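You operate a simulated robot arm through the tools that you are given. There is no shell and no other tool. Be economical: measure what you need, move in short steps, check, and stop when the job is done.

You are at the controls of a simulated robot arm. One attempt, no reset.

JOB
Put up the rack wing, bolt it and hang the wet teal towel and pillowcase on it.
Fine: the bolt is set before the wing is loaded; towel on the centre rail, pillowcase on the end rail.

It is judged by the outcome, as a careful person would: the job done as asked, and still so three seconds after it is handed in. It fails if anything else is knocked over, pushed out of place, dropped, spilled or broken. Flat cloth is picked up by pressing the open fingertips on it (5 to 10 N) and closing them slowly along it; thin cloth reads only 2 to 8 mm in the jaws.

ROBOT AND FRAMES
A 7-joint arm with a two-finger parallel gripper, fixed in place. Base frame: the origin is at the foot of the arm, x ahead of it, y to its left, z up. Units: mm, degrees, N and s.
With the tool pointing down near the work surface it reaches from about 340 to 760 mm from the base axis. Its first joint turns from -115.0 to 115.0 degrees. Payload 3.91 kg.
Tool frame: the origin (TCP) lies between the finger pads and is the grasp point; the fingertips stand 30 mm ahead of it; z points along the fingers, y is the line along which they close. Largest opening 110 mm; finger width 20, thickness 10; the body of the gripper, 48 by 112 mm, starts 55 mm behind the TCP.
Orientation is that of the tool frame in the base frame, as a unit quaternion [w, x, y, z]. With the fingers straight down and closing along the base's y, the tool's x points along the base's -x, its y along +y and its z along -z.

CONTROLS
- The arm moves only by the tool move_arm. Its arguments are lists of equal length, an entry for each row: "travel": the shift along the tool's x, y, z in mm, a list of three; "delta_rot": the turn, a rotation vector about the tool's x, y, z in rad, a list of three; "fingers": the opening in per cent of the stroke, from 0 (shut) to 100 (fully open). In form: {"travel": [[dx, dy, dz], ...], "delta_rot": [[wx, wy, wz], ...], "fingers": [fingers, ...]}. A call has 1 to 10 rows; each row shifts and turns the commanded pose from where the row before left it, along the tool's axes as they then stand. Each row takes 0.2 s and may step no farther than 50 mm and 8.6 degrees from the row before; otherwise, or with a gripper value out of range, the whole call is refused. Where a pose cannot be reached the arm comes as near as it can. A force on the tool above 90 N (or 10 N above the force at the start of the call, whichever is more), or a blocked arm, ends the call early, and 0.2 s more pass. Each finger travels about 108 mm/s and halts on what it meets, pressing with about 27 N; the grip force reading is that of the motor and also rises with nothing between the fingers. The clock runs only during rows and for 0.2 s after the last one: add rows that do not move to give the fingers time. The reply holds the time, the measured pose of the TCP, the force on the tool along the base axes, the opening and the grip force, in the units named above and with some noise, with the torque about the TCP (base axes, N m) and any sound that the robot's microphone picked up, and new pictures: "show" is both (left out), scene, wrist or none.
- Cameras (640 x 400 px; columns grow to the right, rows downward): "scene" is fixed at [56.9, -508.9, 1319.8]; the picture's right is [0.43, -0.90, 0.00], its down [-0.58, -0.28, -0.76] and it looks along [0.69, 0.33, -0.65] (base axes); focal length 214 px, centre (320, 200). "wrist" rides on the gripper at [72, 17, -103] in the tool frame; the picture's right is [-0.23, 0.97, 0.00], its down [-0.76, -0.18, -0.62] and it looks along [-0.61, -0.14, 0.78] (tool axes); focal length 222 px, centre (320, 200). There is no depth. A picture from a camera that has moved, and an enlarged one, comes with that camera's place and axes in the base frame and with its lens. The place of the scene camera against the robot may be out by one fixed shift of up to 18 mm in any direction.
- lift_body(by): slides the trunk up (or, below 0, down) by that many mm; the arm rides with it, the base frame stays. It gives what a move gives, with no picture.
- enlarge(camera, box): a new picture of the part [left, top, right, bottom] of that camera's present view, enlarged. The clock stands still meanwhile.
- close_job(): hands the job in; it is judged then, once.

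Go step by step. Nothing tells you positions but the pictures and the camera data: compare them with the known pose of the tool, close in by small moves and look again before you grip or let go. The budget is 120 turns and 200 pictures, counting those below and the enlarged ones. Unless the task says otherwise, let go and move clear before handing in, and close with one line.

The tools are called after "Emit:" as a command line: name --argument value ..., lists and objects as JSON in quotes. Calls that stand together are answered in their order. move_arm: Moves the arm, as the interface text tells. Its arguments: {"type":"object","properties":{"travel":{"type":"array"},"delta_rot":{"type":"array"},"fingers":{"type":"array"},"show":{"type":"string","enum":["both","scene","wrist","none"]}},"required":["travel","delta_rot","fingers"]} The other tools are called the same way: lift_body (by) slides the trunk up or down; enlarge (camera, box) takes an enlarged picture of a part of a camera's view; close_job () hands the job in.

At the start:

```text
time_s: 0.0
ee_pos: [282.5, -323.5, 1188.3]
ee_rot: [-0.001, 0.0, 1.0, 0.0]
contact_force: [-0.3, 0.0, -0.8]
ft_torque: [0.02, -0.01, -0.01]
gripper_width: 109.9
finger_force: 0.1
trunk travel left (down, up): [-775.0, 215.0]
```

scene: 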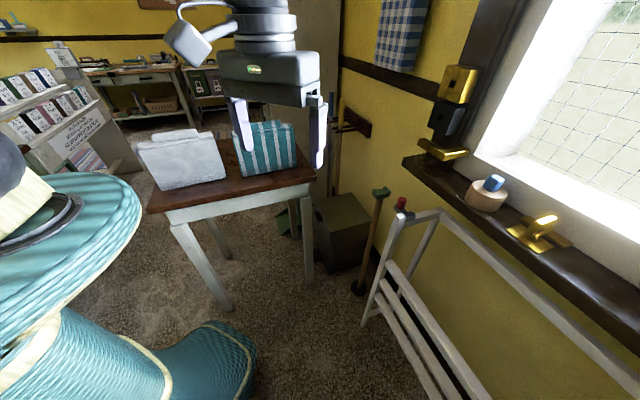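
wrist: 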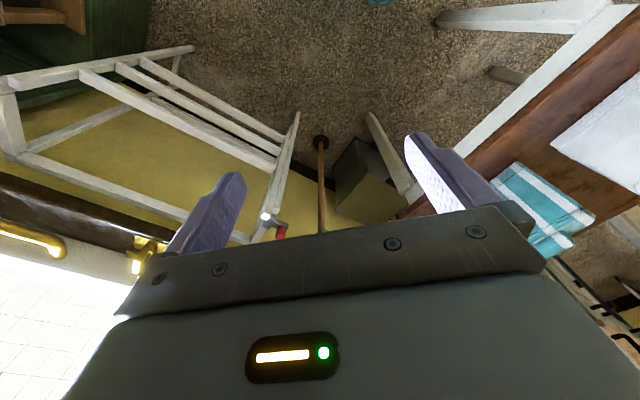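

I see a white drying rack at right with a wing hanging, a table with a teal striped towel and a white pillowcase, and brass parts near the window. I'll look closer before moving.

Emit:
enlarge --camera "scene" --box '[340, 170, 640, 400]'

Emit:
enlarge --camera "scene" --box '[120, 80, 440, 310]'

Emit:
enlarge --camera "wrist" --box '[0, 0, 420, 280]'

```text
1.74 times, centred on (490, 285) of scene
camera zoom: at [56.9, -508.9, 1319.8], right [0.43, -0.9, 0.0], down [-0.58, -0.28, -0.76], along [0.69, 0.33, -0.65], focal length 373 px, centre (24, 52)
```

zoom: 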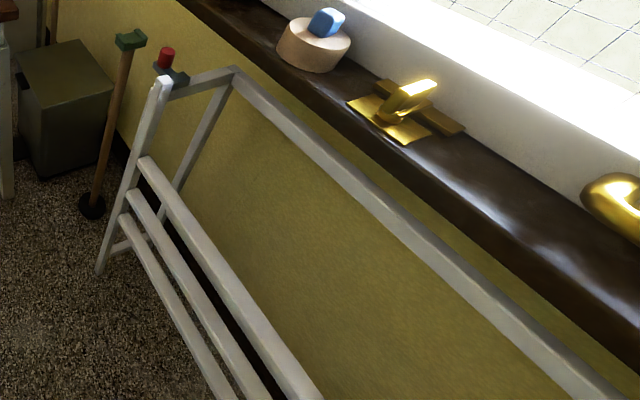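

```text
1.74 times, centred on (280, 195) of scene
camera zoom: at [56.9, -508.9, 1319.8], right [0.43, -0.9, 0.0], down [-0.58, -0.28, -0.76], along [0.69, 0.33, -0.65], focal length 373 px, centre (390, 209)
```

zoom: 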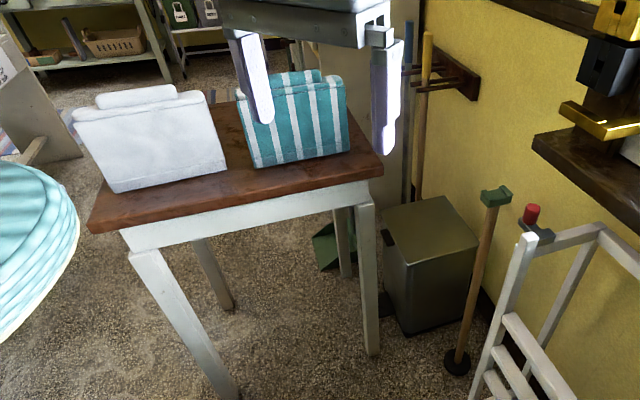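

```text
1.43 times, centred on (210, 140) of wrist
camera zoom: at [212.3, -306.8, 1293.0], right [0.23, 0.97, 0.0], down [0.76, -0.18, 0.62], along [0.61, -0.14, -0.78], focal length 317 px, centre (477, 286)
```

zoom: 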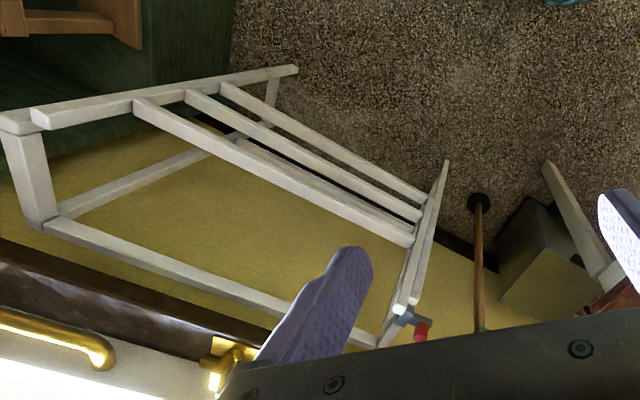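

The red knob triangulates to about (638,-518,862) and the white arm's top to about (551,-525,887). I need more detail on the hinge, bolt and wing ends.

Emit:
enlarge --camera "scene" --box '[350, 180, 480, 260]'

Emit:
enlarge --camera "scene" --box '[340, 240, 500, 340]'

Emit:
enlarge --camera "wrist" --box '[220, 100, 350, 240]'

Emit:
enlarge --camera "wrist" --box '[0, 30, 220, 170]'

```text
4.92 times, centred on (415, 220) of scene
camera zoom: at [56.9, -508.9, 1319.8], right [0.43, -0.9, 0.0], down [-0.58, -0.28, -0.76], along [0.69, 0.33, -0.65], focal length 1056 px, centre (-148, 102)
```

zoom: 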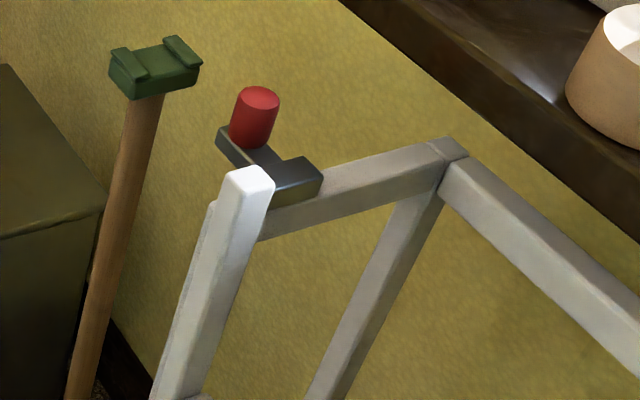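

```text
4.00 times, centred on (420, 290) of scene
camera zoom: at [56.9, -508.9, 1319.8], right [0.43, -0.9, 0.0], down [-0.58, -0.28, -0.76], along [0.69, 0.33, -0.65], focal length 858 px, centre (-80, -160)
```

zoom: 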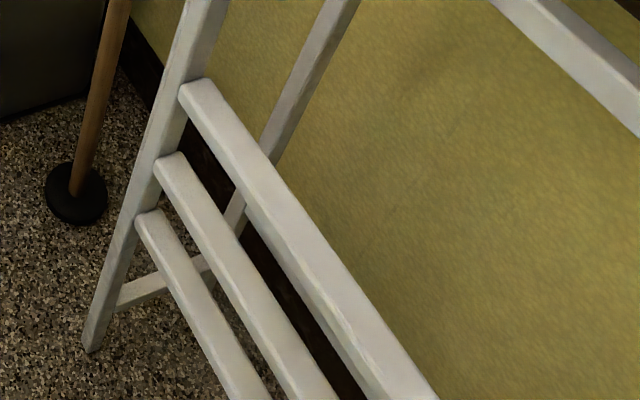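

```text
2.86 times, centred on (285, 170) of wrist
camera zoom: at [212.3, -306.8, 1293.0], right [0.23, 0.97, 0.0], down [0.76, -0.18, 0.62], along [0.61, -0.14, -0.78], focal length 635 px, centre (420, 286)
```

zoom: 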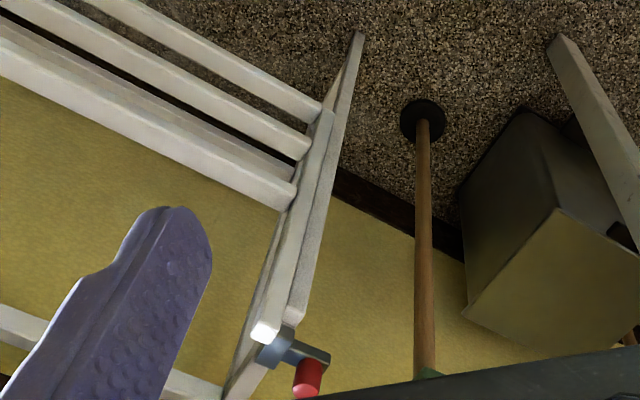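

```text
2.86 times, centred on (110, 100) of wrist
camera zoom: at [212.3, -306.8, 1293.0], right [0.23, 0.97, 0.0], down [0.76, -0.18, 0.62], along [0.61, -0.14, -0.78], focal length 635 px, centre (920, 486)
```

zoom: 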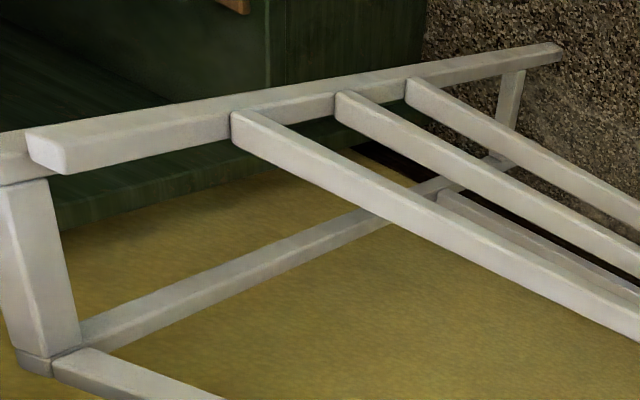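

The rack runs at about 45° (direction ~(-.7,-.7)) with the wing hanging at its front. It seems hinged near the top, with a slide bolt on the near end's crossbar and a green-headed prop standing at about (780,-438). I'll move the wrist camera over the bolt for a closer view.

Emit:
move_arm --travel '[[-36, -17, 25], [-36, -17, 25], [-36, -17, 25], [-36, -17, 25], [-36, -17, 25], [-36, -17, 25]]' --delta_rot '[[0, 0, 0], [0, 0, 0], [0, 0, 0], [0, 0, 0], [0, 0, 0], [0, 0, 0]]' --fingers '[100, 100, 100, 100, 100, 100]' --show "none"

Emit:
move_arm --travel '[[0, 0, 0], [0, 0, 0], [0, 0, 0], [0, 0, 0], [0, 0, 0], [0, 0, 0]]' --delta_rot '[[0, 0, 0.131], [0, 0, 0.131], [0, 0, 0.131], [0, 0, 0.131], [0, 0, 0.131], [0, 0, 0.131]]' --fingers '[40, 20, 0, 0, 0, 0]'

```text
time_s: 1.4
ee_pos: [501.2, -422.8, 1038.9]
ee_rot: [-0.001, 0.001, 1.0, -0.001]
contact_force: [-0.5, -0.2, -0.9]
ft_torque: [0.0, 0.03, 0.02]
gripper_width: 110.1
finger_force: 0.0
trunk travel left (down, up): [-775.0, 215.0]
```

```text
time_s: 2.8
ee_pos: [500.2, -425.6, 1039.2]
ee_rot: [0.0, 0.384, 0.923, 0.0]
contact_force: [0.3, 0.3, 0.7]
ft_torque: [0.01, -0.02, 0.03]
gripper_width: 0.0
finger_force: 26.6
trunk travel left (down, up): [-775.0, 215.0]
camera wrist: at [461.6, -363.2, 1143.1], right [0.85, 0.52, 0.0], down [0.41, -0.67, 0.62], along [0.33, -0.53, -0.78], focal length 222 px, centre (320, 200)
```

scene: 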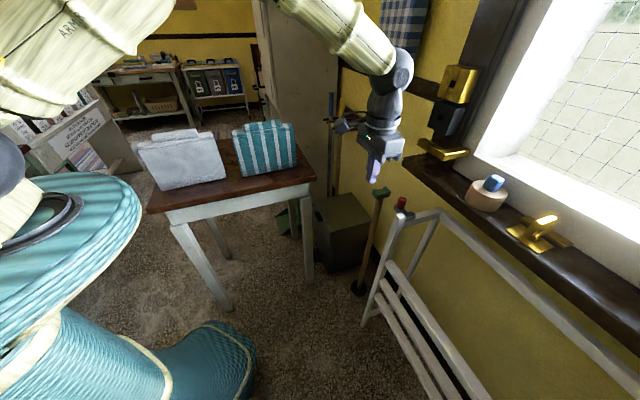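
wrist: 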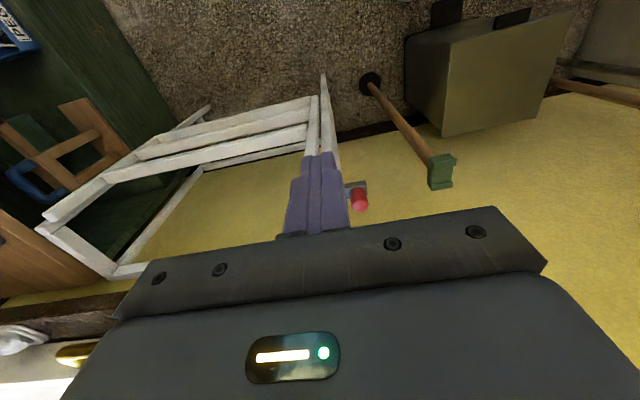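

Closed fingers hide the hinge, so I'll shift sideways along the rack and lower.

Emit:
move_arm --travel '[[0, -45, 15], [0, -45, 15], [0, -45, 15], [0, -25, 15]]' --delta_rot '[[0, 0, 0], [0, 0, 0], [0, 0, 0], [0, 0, 0]]' --fingers '[0, 0, 0, 0]' --show "wrist"

Emit:
enlarge --camera "wrist" --box '[350, 60, 550, 220]'

```text
time_s: 3.8
ee_pos: [386.5, -541.9, 977.3]
ee_rot: [0.0, 0.383, 0.924, 0.0]
contact_force: [0.3, 0.1, -1.3]
ft_torque: [0.05, -0.02, 0.02]
gripper_width: 0.1
finger_force: 27.3
trunk travel left (down, up): [-775.0, 215.0]
camera wrist: at [348.7, -478.3, 1081.9], right [0.85, 0.53, 0.0], down [0.41, -0.66, 0.62], along [0.33, -0.53, -0.78], focal length 222 px, centre (320, 200)
```

wrist: 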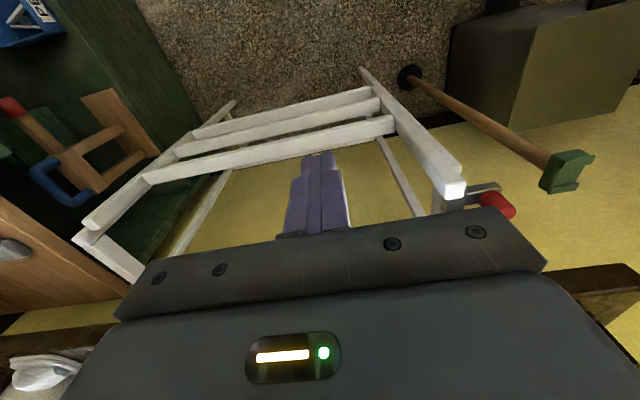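

```text
2.50 times, centred on (450, 140) of wrist
camera zoom: at [348.7, -478.3, 1081.9], right [0.85, 0.53, 0.0], down [0.41, -0.66, 0.62], along [0.33, -0.53, -0.78], focal length 555 px, centre (-5, 350)
```

zoom: 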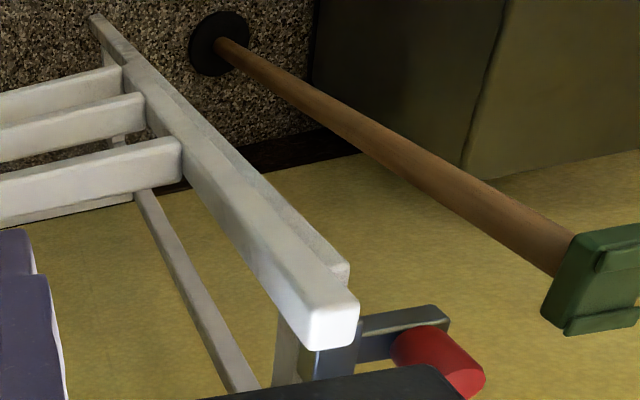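

Emit:
enlarge --camera "wrist" --box '[60, 60, 300, 290]'

Emit:
move_arm --travel '[[45, 0, -10], [45, 0, -10], [45, 0, 0], [45, 0, 0]]' --delta_rot '[[0, 0, 0], [0, 0, 0], [0, 0, 0], [0, 0, 0]]' --fingers '[0, 0, 0, 0]' --show "none"

```text
1.74 times, centred on (180, 175) of wrist
camera zoom: at [348.7, -478.3, 1081.9], right [0.85, 0.53, 0.0], down [0.41, -0.66, 0.62], along [0.33, -0.53, -0.78], focal length 386 px, centre (564, 244)
```

zoom: 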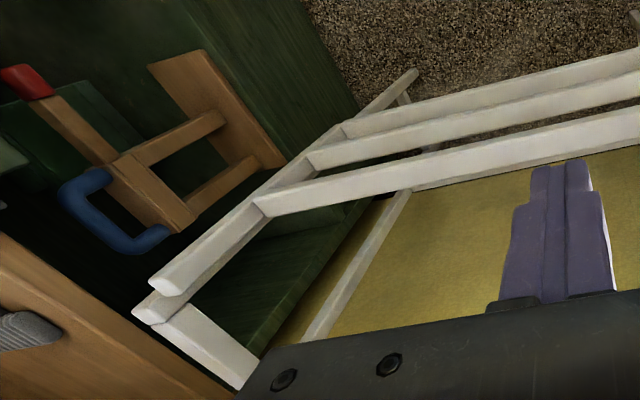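

```text
time_s: 4.8
ee_pos: [256.6, -410.1, 997.6]
ee_rot: [0.001, 0.382, 0.924, -0.002]
contact_force: [-0.8, 0.4, 0.0]
ft_torque: [-0.01, -0.04, -0.03]
gripper_width: 0.1
finger_force: 27.2
trunk travel left (down, up): [-775.0, 215.0]
```

Emit:
move_arm --travel '[[0, -40, 0], [0, -40, 0], [0, -40, 0]]' --delta_rot '[[0, 0, 0], [0, 0, 0], [0, 0, 0]]' --fingers '[0, 0, 0]' --show "both"

Emit:
enlarge --camera "wrist" --box '[130, 80, 330, 220]'

Emit:
enlarge --camera "wrist" --box '[400, 60, 560, 180]'

```text
time_s: 5.6
ee_pos: [170.8, -495.4, 996.2]
ee_rot: [0.0, 0.383, 0.924, -0.001]
contact_force: [-0.1, 1.0, 0.0]
ft_torque: [-0.02, 0.0, -0.02]
gripper_width: 0.0
finger_force: 27.3
trunk travel left (down, up): [-775.0, 215.0]
camera wrist: at [132.1, -433.7, 1101.3], right [0.85, 0.53, 0.0], down [0.41, -0.67, 0.62], along [0.33, -0.53, -0.78], focal length 222 px, centre (320, 200)
```

scene: 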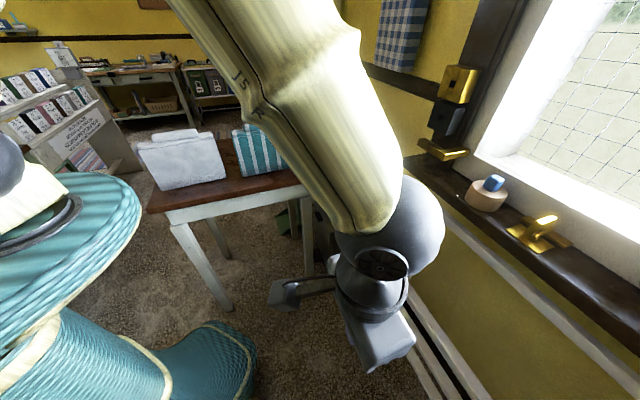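
wrist: 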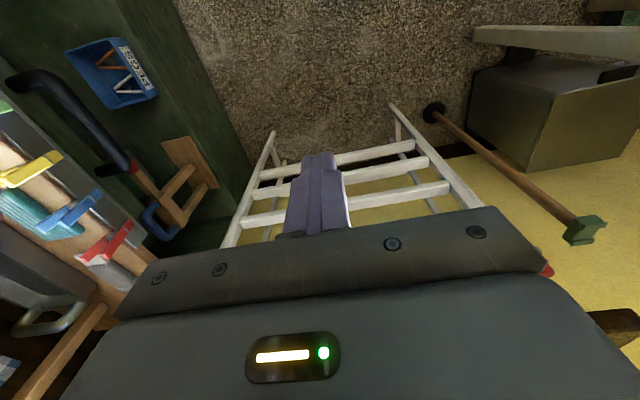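

```text
2.86 times, centred on (230, 150) of wrist
camera zoom: at [132.1, -433.7, 1101.3], right [0.85, 0.53, 0.0], down [0.41, -0.67, 0.62], along [0.33, -0.53, -0.78], focal length 635 px, centre (577, 343)
```

zoom: 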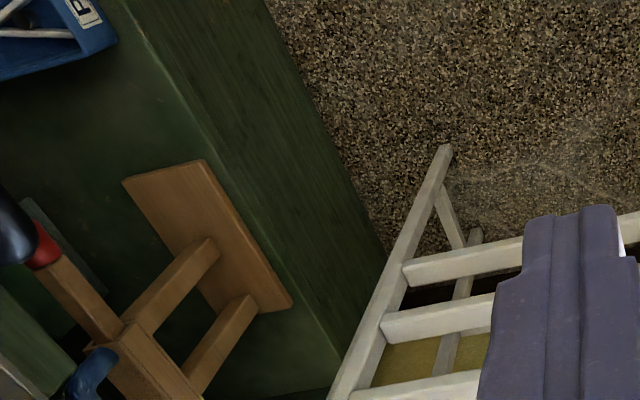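

```text
3.33 times, centred on (480, 120) of wrist
camera zoom: at [132.1, -433.7, 1101.3], right [0.85, 0.53, 0.0], down [0.41, -0.67, 0.62], along [0.33, -0.53, -0.78], focal length 740 px, centre (-213, 467)
```

zoom: 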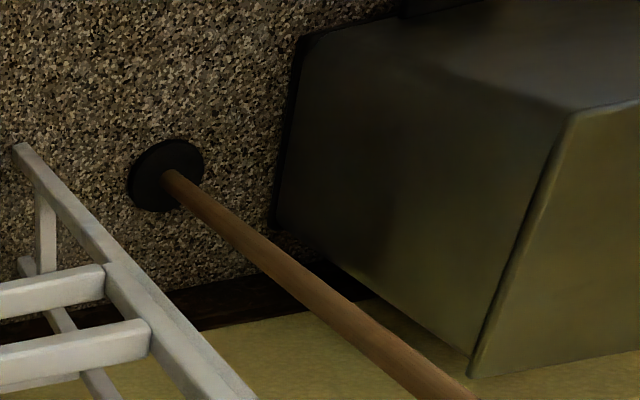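

The near arm has a stub rising about 70 mm above the far one, so the hinge should be near z≈810. When the wing goes up, this stub swings in under the slide bolt. I'll get a clean close-up of the bolt and stub.

Emit:
move_arm --travel '[[-42.4, 19, 5.5], [-42.4, 19, 5.5], [-42.4, 19, 5.5], [-42.4, 19, 5.5], [-42.4, 19, 5.5], [-42.4, 19, 5.5], [-42.4, 19, 5.5], [-42.4, 19, 5.5]]' --delta_rot '[[0, 0, 0], [0, 0, 0], [0, 0, 0], [0, 0, 0], [0, 0, 0], [0, 0, 0], [0, 0, 0], [0, 0, 0]]' --fingers '[0, 0, 0, 0, 0, 0, 0, 0]' --show "both"

Emit:
enlarge --camera "wrist" --box '[380, 30, 600, 170]'

```text
time_s: 7.4
ee_pos: [464.8, -575.4, 961.9]
ee_rot: [-0.001, 0.384, 0.923, 0.001]
contact_force: [0.3, -0.3, -0.8]
ft_torque: [0.02, -0.03, -0.03]
gripper_width: 0.0
finger_force: 26.8
out of reach, approached as far as the arm can: row 7, 8
trunk travel left (down, up): [-775.0, 215.0]
camera wrist: at [427.5, -513.3, 1065.7], right [0.85, 0.53, 0.0], down [0.41, -0.67, 0.62], along [0.33, -0.53, -0.78], focal length 222 px, centre (320, 200)
```

scene: 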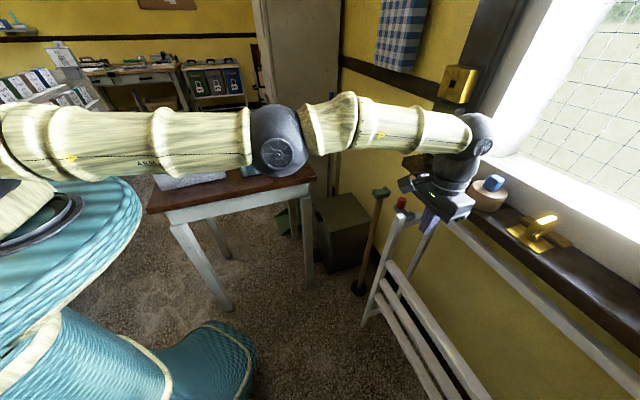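
wrist: 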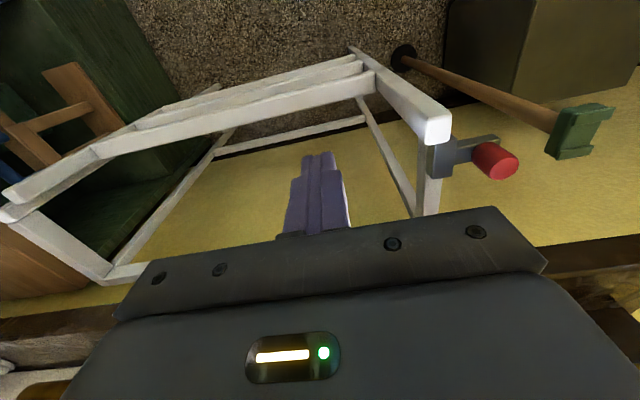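

```text
2.86 times, centred on (490, 100) of wrist
camera zoom: at [427.5, -513.3, 1065.7], right [0.85, 0.53, 0.0], down [0.41, -0.67, 0.62], along [0.33, -0.53, -0.78], focal length 635 px, centre (-166, 486)
```

zoom: 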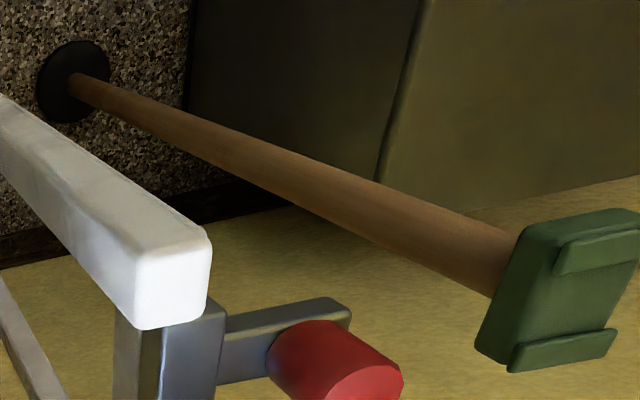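

The bolt bar runs along the rack's outward direction at about d=802 mm (distance along the wall normal), and the knob sits outboard. My idea is to push the stub down with one fingertip, which raises the wing, while the other finger slides the bolt in. I'll back off and turn the hand around so the camera rides on top.

Emit:
move_arm --travel '[[45, 0, 0], [45, 0, 0], [45, 0, 0], [0, 0, 0], [0, 0, 0], [0, 0, 0], [0, 0, 0], [0, 0, 0], [0, 0, 0], [0, 0, 0]]' --delta_rot '[[0, 0, 0], [0, 0, 0], [0, 0, -0.149], [0, 0, -0.149], [0, 0, -0.149], [0, 0, -0.149], [0, 0, -0.149], [0, 0, -0.149], [0, 0, -0.149], [0, 0, -0.149]]' --fingers '[0, 0, 0, 0, 0, 0, 0, 0, 0, 0]' --show "none"

Emit:
move_arm --travel '[[0, 0, 0], [0, 0, 0], [0, 0, 0], [0, 0, 0], [0, 0, 0], [0, 0, 0], [0, 0, 0], [0, 0, 0], [0, 0, 0], [0, 0, 0]]' --delta_rot '[[0, 0, -0.149], [0, 0, -0.149], [0, 0, -0.149], [0, 0, -0.149], [0, 0, -0.149], [0, 0, -0.149], [0, 0, -0.149], [0, 0, -0.149], [0, 0, -0.149], [0, 0, -0.149]]' --fingers '[0, 0, 0, 0, 0, 0, 0, 0, 0, 0]' --show "none"

Emit:
lift_body --by -100

```text
time_s: 9.6
ee_pos: [369.0, -481.5, 958.3]
ee_rot: [0.0, -0.203, 0.979, 0.0]
contact_force: [0.5, -0.1, -0.7]
ft_torque: [-0.02, 0.01, 0.03]
gripper_width: 0.1
finger_force: 27.2
trunk travel left (down, up): [-775.0, 215.0]
```

```text
time_s: 11.8
ee_pos: [368.8, -480.9, 958.2]
ee_rot: [-0.001, 0.813, -0.582, 0.0]
contact_force: [-0.1, 0.3, -1.0]
ft_torque: [-0.02, 0.0, 0.0]
gripper_width: 0.0
finger_force: 26.8
trunk travel left (down, up): [-775.0, 215.0]
```

```text
time_s: 13.1
ee_pos: [369.2, -479.0, 858.9]
ee_rot: [0.001, 0.812, -0.584, 0.0]
contact_force: [0.2, 0.8, -1.2]
ft_torque: [-0.01, 0.0, -0.02]
gripper_width: 0.0
finger_force: 26.8
trunk travel left (down, up): [-675.0, 315.0]
```

Emit:
move_arm --travel '[[0, 0, 0], [0, 0, 0], [0, 0, 0], [0, 0, 0], [0, 0, 0], [0, 0, 0], [0, 0, 0], [0, 0, 0], [0, 0, 0]]' --delta_rot '[[0, 0, -0.149], [0, 0, -0.149], [0, 0, -0.149], [0, 0.131, 0], [0, 0.131, 0], [0, 0.131, 0], [0, 0.131, 0], [0, 0.131, 0], [0, 0.131, 0]]' --fingers '[0, 0, 0, 0, 0, 0, 0, 0, 0]' --show "both"

```text
time_s: 15.1
ee_pos: [368.4, -480.0, 858.8]
ee_rot: [0.15, 0.851, -0.358, 0.354]
contact_force: [-0.1, 0.1, 0.0]
ft_torque: [0.01, 0.0, -0.01]
gripper_width: 0.0
finger_force: 27.1
trunk travel left (down, up): [-675.0, 315.0]
camera wrist: at [342.6, -476.2, 984.1], right [-0.81, -0.57, -0.16], down [-0.56, 0.82, -0.1], along [0.19, 0.01, -0.98], focal length 222 px, centre (320, 200)
```

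scene: 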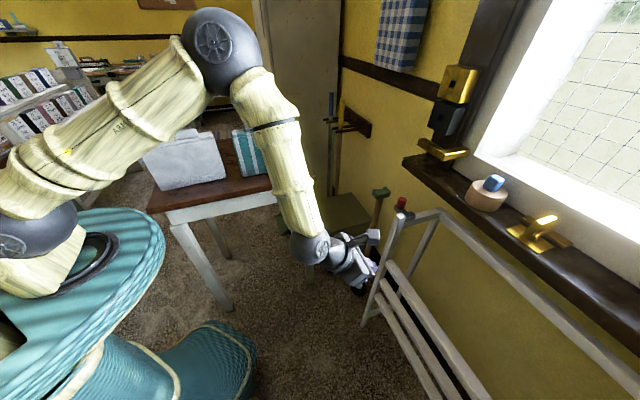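
wrist: 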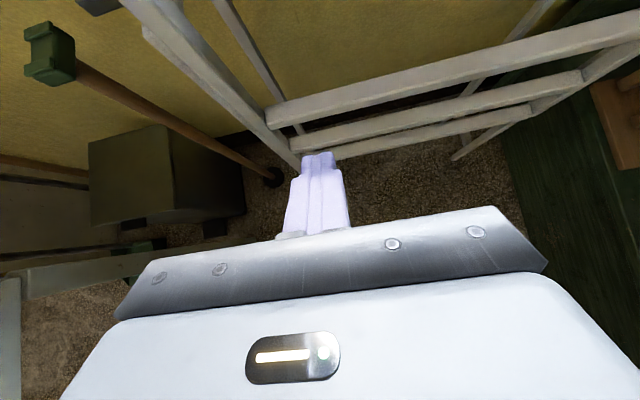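

Emit:
move_arm --travel '[[34, -20, 8.4], [34, -20, 8.4], [34, -20, 8.4], [34, -20, 8.4], [34, -20, 8.4]]' --delta_rot '[[0, 0, 0], [0, 0, 0], [0, 0, 0], [0, 0, 0], [0, 0, 0]]' --fingers '[0, 0, 0, 0, 0]' --show "wrist"

Emit:
enlarge --camera "wrist" --box '[140, 20, 380, 180]'

```text
time_s: 16.3
ee_pos: [542.8, -514.9, 950.0]
ee_rot: [0.149, 0.851, -0.359, 0.353]
contact_force: [-0.5, 0.5, 0.3]
ft_torque: [0.02, 0.01, -0.01]
gripper_width: 0.0
finger_force: 27.4
trunk travel left (down, up): [-675.0, 315.0]
camera wrist: at [516.8, -511.6, 1075.1], right [-0.81, -0.56, -0.16], down [-0.56, 0.83, -0.1], along [0.19, 0.01, -0.98], focal length 222 px, centre (320, 200)
```

wrist: 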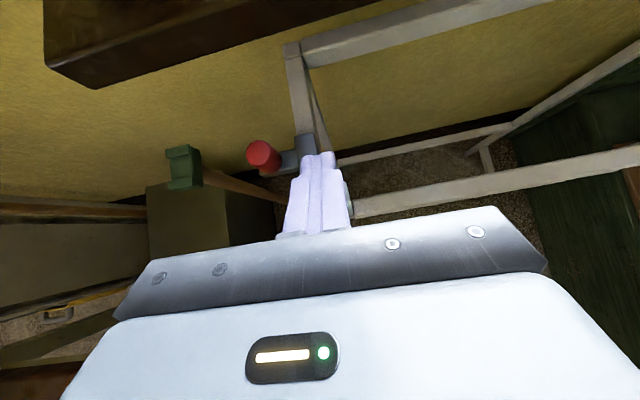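

```text
2.50 times, centred on (260, 100) of wrist
camera zoom: at [516.8, -511.6, 1075.1], right [-0.81, -0.56, -0.16], down [-0.56, 0.83, -0.1], along [0.19, 0.01, -0.98], focal length 555 px, centre (470, 450)
```

zoom: 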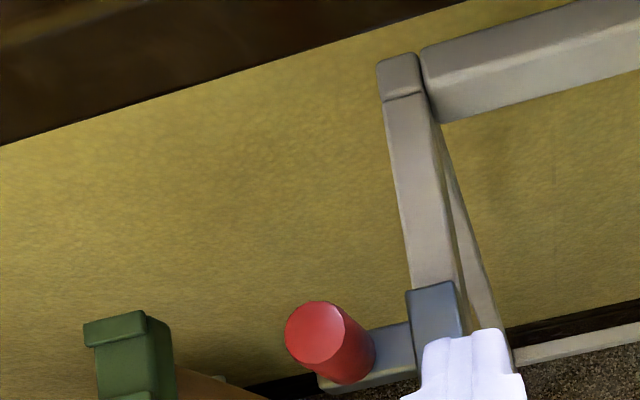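

The view from above confirms the layout: bar at z≈830, knob at s≈83, and stub at s≈16 just inside the housing. Next I'll put the closed fingertips in front of the stub for a gentle push test.

Emit:
move_arm --travel '[[-34, 0, -34], [-21.9, 5, 21.9], [-21.9, 5, 21.9], [0, 0, 0]]' --delta_rot '[[0, 0, 0], [0, 0, 0], [0, 0, 0], [0, 0, 0]]' --fingers '[0, 0, 0, 0]' --show "wrist"

Emit:
enlarge --camera "wrist" --box '[200, 60, 400, 180]'

Emit:
enlarge --camera "scene" --box '[340, 160, 460, 250]'

```text
time_s: 17.3
ee_pos: [503.9, -486.2, 887.1]
ee_rot: [0.15, 0.851, -0.359, 0.353]
contact_force: [0.0, -0.2, 0.9]
ft_torque: [0.0, 0.03, 0.02]
gripper_width: 0.2
finger_force: 26.5
trunk travel left (down, up): [-675.0, 315.0]
camera wrist: at [477.3, -483.6, 1011.7], right [-0.81, -0.56, -0.16], down [-0.56, 0.83, -0.1], along [0.19, 0.01, -0.98], focal length 222 px, centre (320, 200)
```

wrist: 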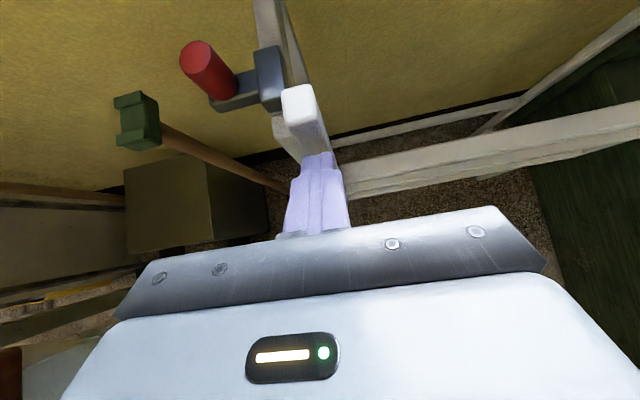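

```text
3.20 times, centred on (300, 120) of wrist
camera zoom: at [477.3, -483.6, 1011.7], right [-0.81, -0.56, -0.16], down [-0.56, 0.83, -0.1], along [0.19, 0.01, -0.98], focal length 711 px, centre (384, 456)
```

zoom: 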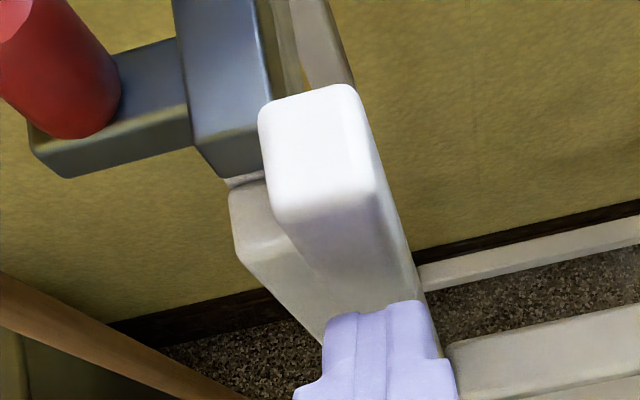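

```text
4.44 times, centred on (400, 205) of scene
camera zoom: at [56.9, -508.9, 1319.8], right [0.43, -0.9, 0.0], down [-0.58, -0.28, -0.76], along [0.69, 0.33, -0.65], focal length 953 px, centre (-36, 178)
```

zoom: 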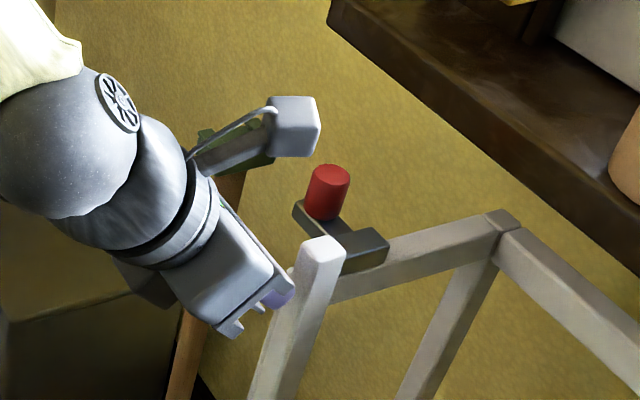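

Emit:
move_arm --travel '[[12.7, 0, 18.4], [6, 0, 8], [6, 0, 8], [0, 0, 0]]' --delta_rot '[[0, 0, 0], [0, 0, 0], [0, 0, 0], [0, 0, 0]]' --fingers '[0, 0, 0, 0]' --show "wrist"

```text
time_s: 18.3
ee_pos: [532.9, -517.1, 881.8]
ee_rot: [0.15, 0.85, -0.359, 0.355]
contact_force: [-5.5, 13.3, 9.2]
ft_torque: [0.03, -0.11, 0.22]
gripper_width: 0.0
finger_force: 26.9
trunk travel left (down, up): [-675.0, 315.0]
camera wrist: at [506.6, -513.8, 1006.6], right [-0.81, -0.56, -0.16], down [-0.56, 0.83, -0.1], along [0.19, 0.01, -0.98], focal length 222 px, centre (320, 200)
```

wrist: 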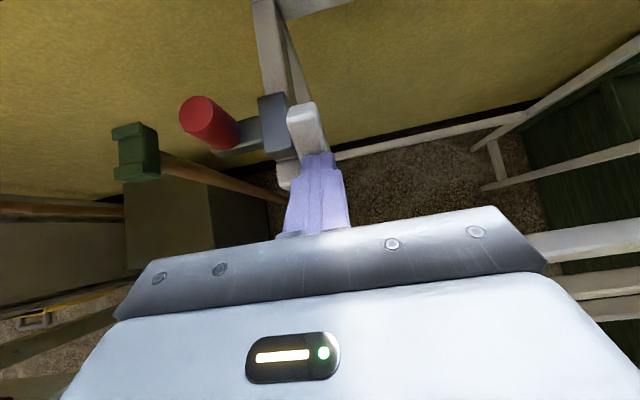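

The wing swings easily, at about 17 N on the stub. Continuing along the stub's arc.

Emit:
move_arm --travel '[[6.5, 0, 12.2], [6.6, 0, 12.2], [5.3, 0, 9.5], [5.3, 0, 9.6], [0, 0, 0]]' --delta_rot '[[0, 0, 0], [0, 0, 0], [0, 0, 0], [0, 0, 0], [0, 0, 0]]' --fingers '[0, 0, 0, 0, 0]' --show "both"

```text
time_s: 19.5
ee_pos: [568.7, -553.4, 865.8]
ee_rot: [0.148, 0.851, -0.358, 0.354]
contact_force: [4.3, -2.3, 3.6]
ft_torque: [-0.12, -0.23, 0.06]
gripper_width: 0.0
finger_force: 27.4
trunk travel left (down, up): [-675.0, 315.0]
camera wrist: at [541.4, -549.7, 990.7], right [-0.81, -0.57, -0.16], down [-0.56, 0.82, -0.1], along [0.19, 0.01, -0.98], focal length 222 px, centre (320, 200)
```

scene: 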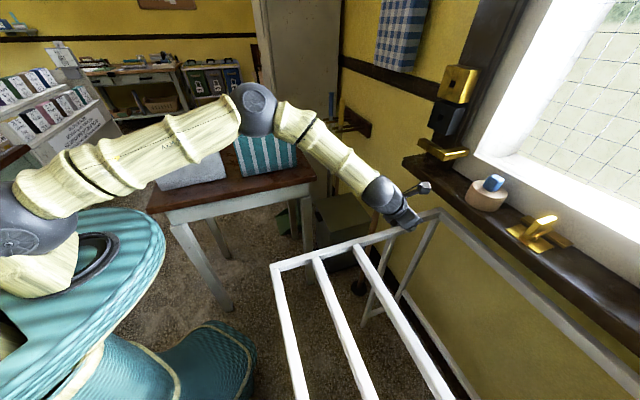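
wrist: 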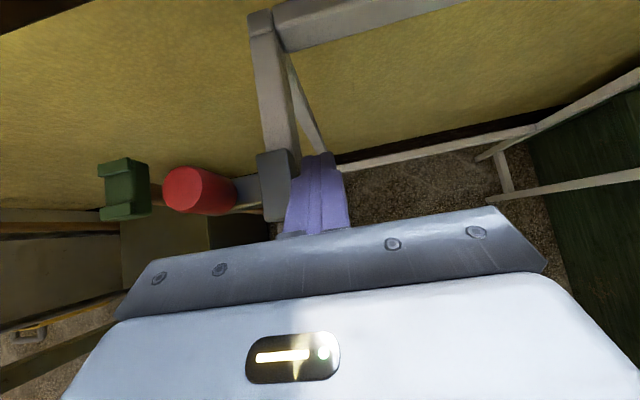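

Emit:
enlarge --camera "wrist" --box '[220, 130, 380, 250]'

Emit:
enlarge --camera "scene" --box '[260, 160, 480, 320]'

```text
3.33 times, centred on (300, 190) of wrist
camera zoom: at [541.4, -549.7, 990.7], right [-0.81, -0.57, -0.16], down [-0.56, 0.82, -0.1], along [0.19, 0.01, -0.98], focal length 740 px, centre (387, 233)
```

zoom: 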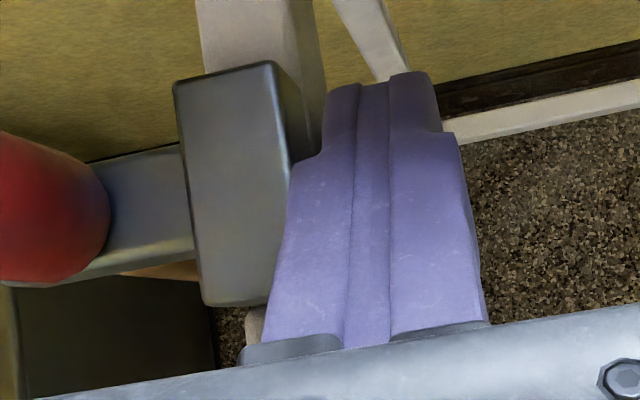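

```text
2.50 times, centred on (370, 240) of scene
camera zoom: at [56.9, -508.9, 1319.8], right [0.43, -0.9, 0.0], down [-0.58, -0.28, -0.76], along [0.69, 0.33, -0.65], focal length 536 px, centre (195, 100)
```

zoom: 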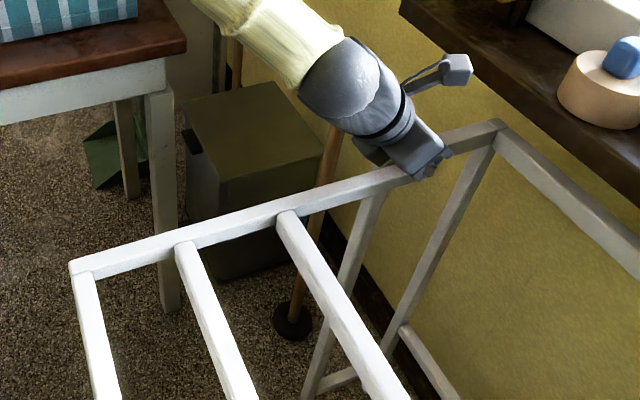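

The wing now looks about level with the crossbar and only about 6 N is felt. I'll back off a little to see whether it stays or follows the finger.

Emit:
move_arm --travel '[[0, 0, -8], [0, 0, 0], [0, 0, 0]]' --delta_rot '[[0, 0, 0], [0, 0, 0], [0, 0, 0]]' --fingers '[0, 0, 0]' --show "none"

Emit:
enlarge --camera "scene" --box '[260, 160, 480, 320]'

```text
time_s: 20.3
ee_pos: [563.6, -547.6, 871.4]
ee_rot: [0.15, 0.852, -0.359, 0.352]
contact_force: [-0.4, -0.3, 0.2]
ft_torque: [-0.02, 0.01, 0.0]
gripper_width: 0.0
finger_force: 27.2
trunk travel left (down, up): [-675.0, 315.0]
```

```text
2.50 times, centred on (370, 240) of scene
camera zoom: at [56.9, -508.9, 1319.8], right [0.43, -0.9, 0.0], down [-0.58, -0.28, -0.76], along [0.69, 0.33, -0.65], focal length 536 px, centre (195, 100)
```

zoom: 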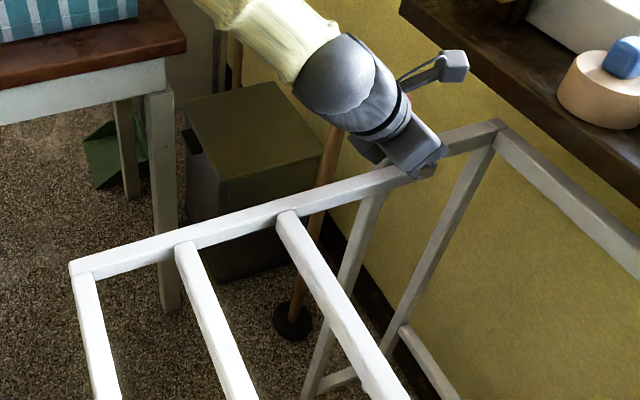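

The wing stays up by itself with no contact force. I'll back away to see stub and bolt alignment.

Emit:
move_arm --travel '[[0, 0, -45], [15, -10, -25], [0, 0, 0]]' --delta_rot '[[0, 0, 0], [0, 0, 0], [0, 0, 0]]' --fingers '[0, 0, 0]' --show "both"

Emit:
enlarge --camera "wrist" --box '[180, 60, 380, 200]'

```text
time_s: 21.1
ee_pos: [544.9, -514.4, 932.5]
ee_rot: [0.15, 0.851, -0.359, 0.353]
contact_force: [-0.5, -0.1, 0.7]
ft_torque: [0.01, -0.01, 0.01]
gripper_width: 0.0
finger_force: 27.4
trunk travel left (down, up): [-675.0, 315.0]
camera wrist: at [518.9, -510.3, 1057.7], right [-0.81, -0.56, -0.16], down [-0.56, 0.83, -0.1], along [0.19, 0.01, -0.98], focal length 222 px, centre (320, 200)
```

scene: 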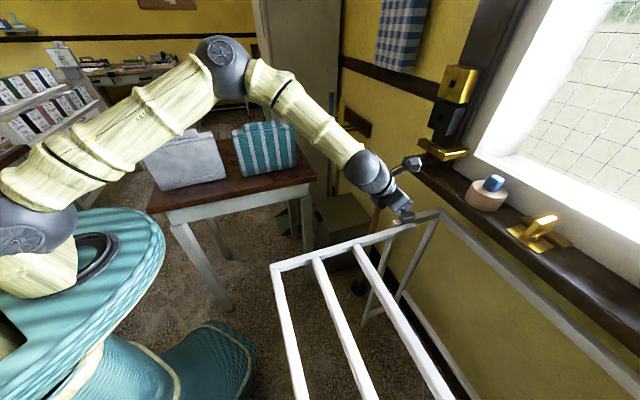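
wrist: 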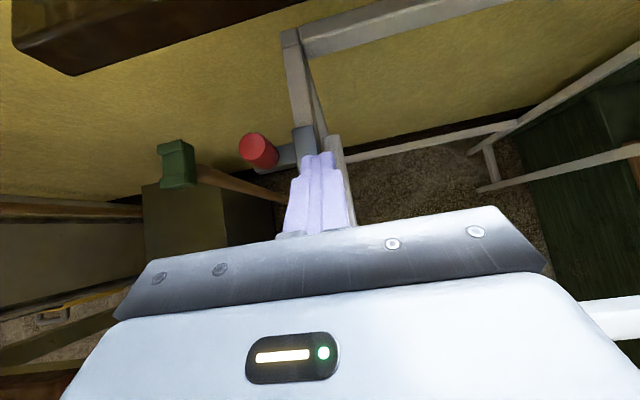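

```text
2.86 times, centred on (280, 130) of wrist
camera zoom: at [518.9, -510.3, 1057.7], right [-0.81, -0.56, -0.16], down [-0.56, 0.83, -0.1], along [0.19, 0.01, -0.98], focal length 635 px, centre (434, 400)
```

zoom: 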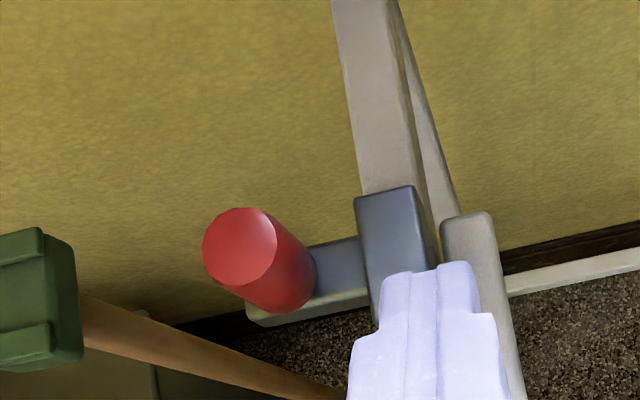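

The stub now lies beside the bolt housing. I'll move outboard of the knob (s≈124) with closed fingers, then lower beside it before sliding it in.

Emit:
move_arm --travel '[[0, -35, 0], [0, -35, 0], [0, -33, 0], [-6, 0, 38], [0, 0, 0]]' --delta_rot '[[0, 0, 0], [0, 0, 0], [0, 0, 0], [0, 0, 0], [0, 0, 0]]' --fingers '[0, 0, 0, 0, 0]' --show "wrist"

Emit:
enlarge --camera "wrist" --box '[230, 60, 470, 220]'

```text
time_s: 22.3
ee_pos: [636.2, -456.2, 900.6]
ee_rot: [0.149, 0.851, -0.359, 0.353]
contact_force: [1.0, -0.2, -0.6]
ft_torque: [-0.01, 0.0, 0.03]
gripper_width: 0.0
finger_force: 26.6
trunk travel left (down, up): [-675.0, 315.0]
camera wrist: at [610.6, -452.7, 1025.8], right [-0.81, -0.57, -0.16], down [-0.56, 0.82, -0.1], along [0.19, 0.01, -0.98], focal length 222 px, centre (320, 200)
```

wrist: 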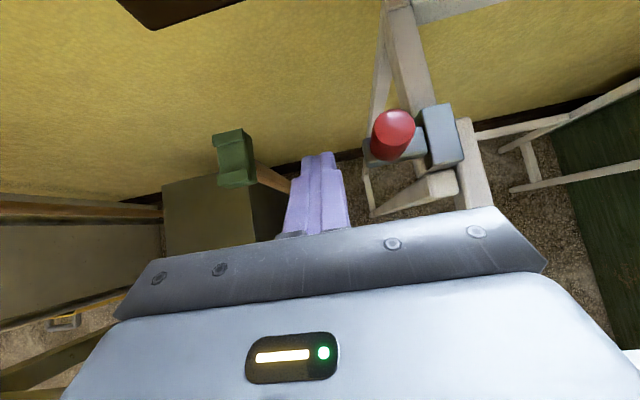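

```text
2.50 times, centred on (350, 140) of wrist
camera zoom: at [610.6, -452.7, 1025.8], right [-0.81, -0.57, -0.16], down [-0.56, 0.82, -0.1], along [0.19, 0.01, -0.98], focal length 555 px, centre (245, 350)
```

zoom: 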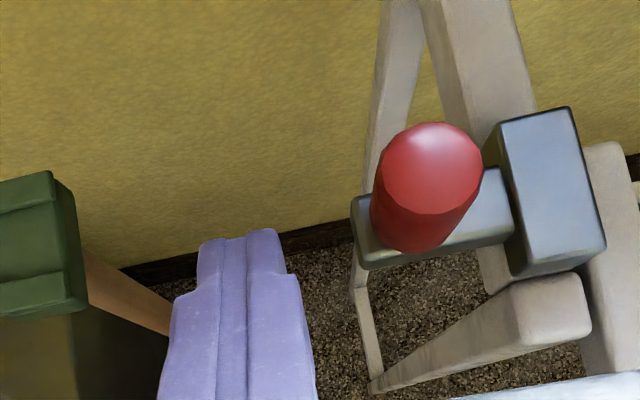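

Emit:
move_arm --travel '[[-6.8, 0, 37.9], [0, 0, 0], [0, 20, 0], [0, 10, 0], [0, 8, 0], [0, 0, 0]]' --delta_rot '[[0, 0, 0], [0, 0, 0], [0, 0, 0], [0, 0, 0], [0, 0, 0], [0, 0, 0]]' --fingers '[0, 0, 0, 0, 0, 0]' --show "wrist"

Emit:
enlarge --camera "wrist" --box '[230, 100, 470, 260]'

```text
time_s: 23.7
ee_pos: [621.2, -500.5, 868.7]
ee_rot: [0.149, 0.852, -0.358, 0.352]
contact_force: [0.4, 0.6, 0.9]
ft_torque: [0.03, -0.01, 0.01]
gripper_width: 0.0
finger_force: 26.8
trunk travel left (down, up): [-675.0, 315.0]
camera wrist: at [595.4, -497.1, 994.3], right [-0.81, -0.56, -0.16], down [-0.56, 0.83, -0.1], along [0.19, 0.01, -0.98], focal length 222 px, centre (320, 200)
```

wrist: 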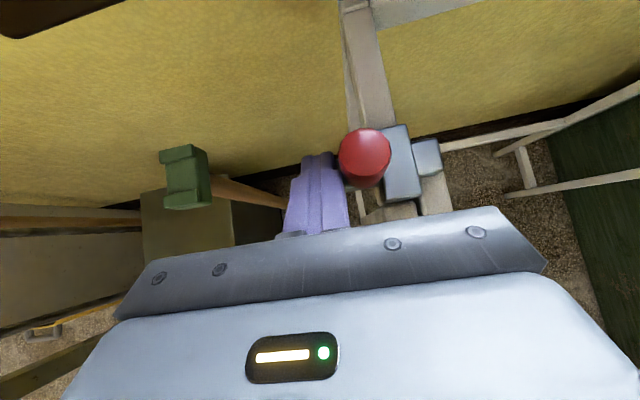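

```text
2.50 times, centred on (350, 180) of wrist
camera zoom: at [595.4, -497.1, 994.3], right [-0.81, -0.56, -0.16], down [-0.56, 0.83, -0.1], along [0.19, 0.01, -0.98], focal length 555 px, centre (245, 250)
```

zoom: 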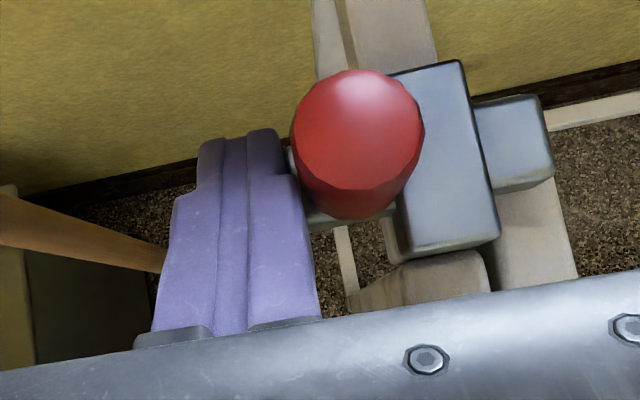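

The bolt now projects over the stub. I'll push it on to its stop.

Emit:
move_arm --travel '[[0, 5, 0], [0, 4, 0], [0, 4, 0], [0, 0, 0]]' --delta_rot '[[0, 0, 0], [0, 0, 0], [0, 0, 0], [0, 0, 0]]' --fingers '[0, 0, 0, 0]' --show "wrist"

Emit:
enlarge --camera "wrist" --box '[230, 100, 470, 260]'

```text
time_s: 24.7
ee_pos: [612.7, -510.1, 869.5]
ee_rot: [0.149, 0.852, -0.359, 0.351]
contact_force: [2.7, 0.4, -1.8]
ft_torque: [0.02, -0.03, 0.03]
gripper_width: 0.0
finger_force: 27.0
trunk travel left (down, up): [-675.0, 315.0]
camera wrist: at [586.4, -505.8, 994.4], right [-0.81, -0.56, -0.16], down [-0.56, 0.82, -0.1], along [0.19, 0.01, -0.98], focal length 222 px, centre (320, 200)
```

wrist: 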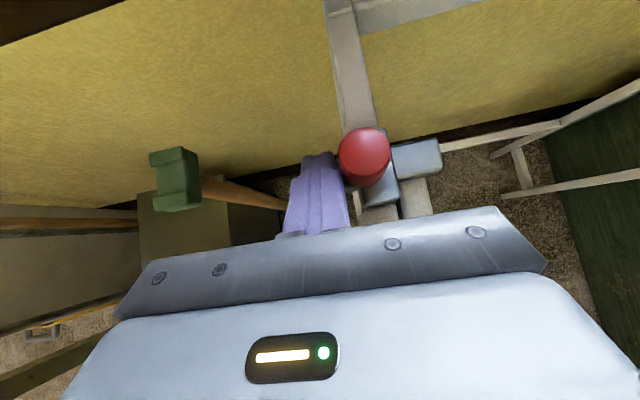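

```text
2.50 times, centred on (350, 180) of wrist
camera zoom: at [586.4, -505.8, 994.4], right [-0.81, -0.56, -0.16], down [-0.56, 0.82, -0.1], along [0.19, 0.01, -0.98], focal length 555 px, centre (245, 250)
```

zoom: 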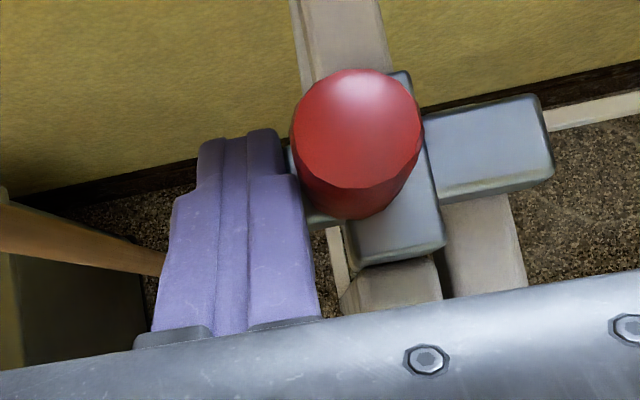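

Emit:
move_arm --travel '[[0, 4, 0], [0, 4, 0], [0, 4, 0], [0, 0, 0]]' --delta_rot '[[0, 0, 0], [0, 0, 0], [0, 0, 0], [0, 0, 0]]' --fingers '[0, 0, 0, 0]' --show "none"

```text
time_s: 25.7
ee_pos: [606.1, -515.9, 870.2]
ee_rot: [0.147, 0.853, -0.356, 0.353]
contact_force: [9.0, 15.0, -0.3]
ft_torque: [0.07, -0.06, 0.2]
gripper_width: 0.1
finger_force: 26.5
trunk travel left (down, up): [-675.0, 315.0]
```

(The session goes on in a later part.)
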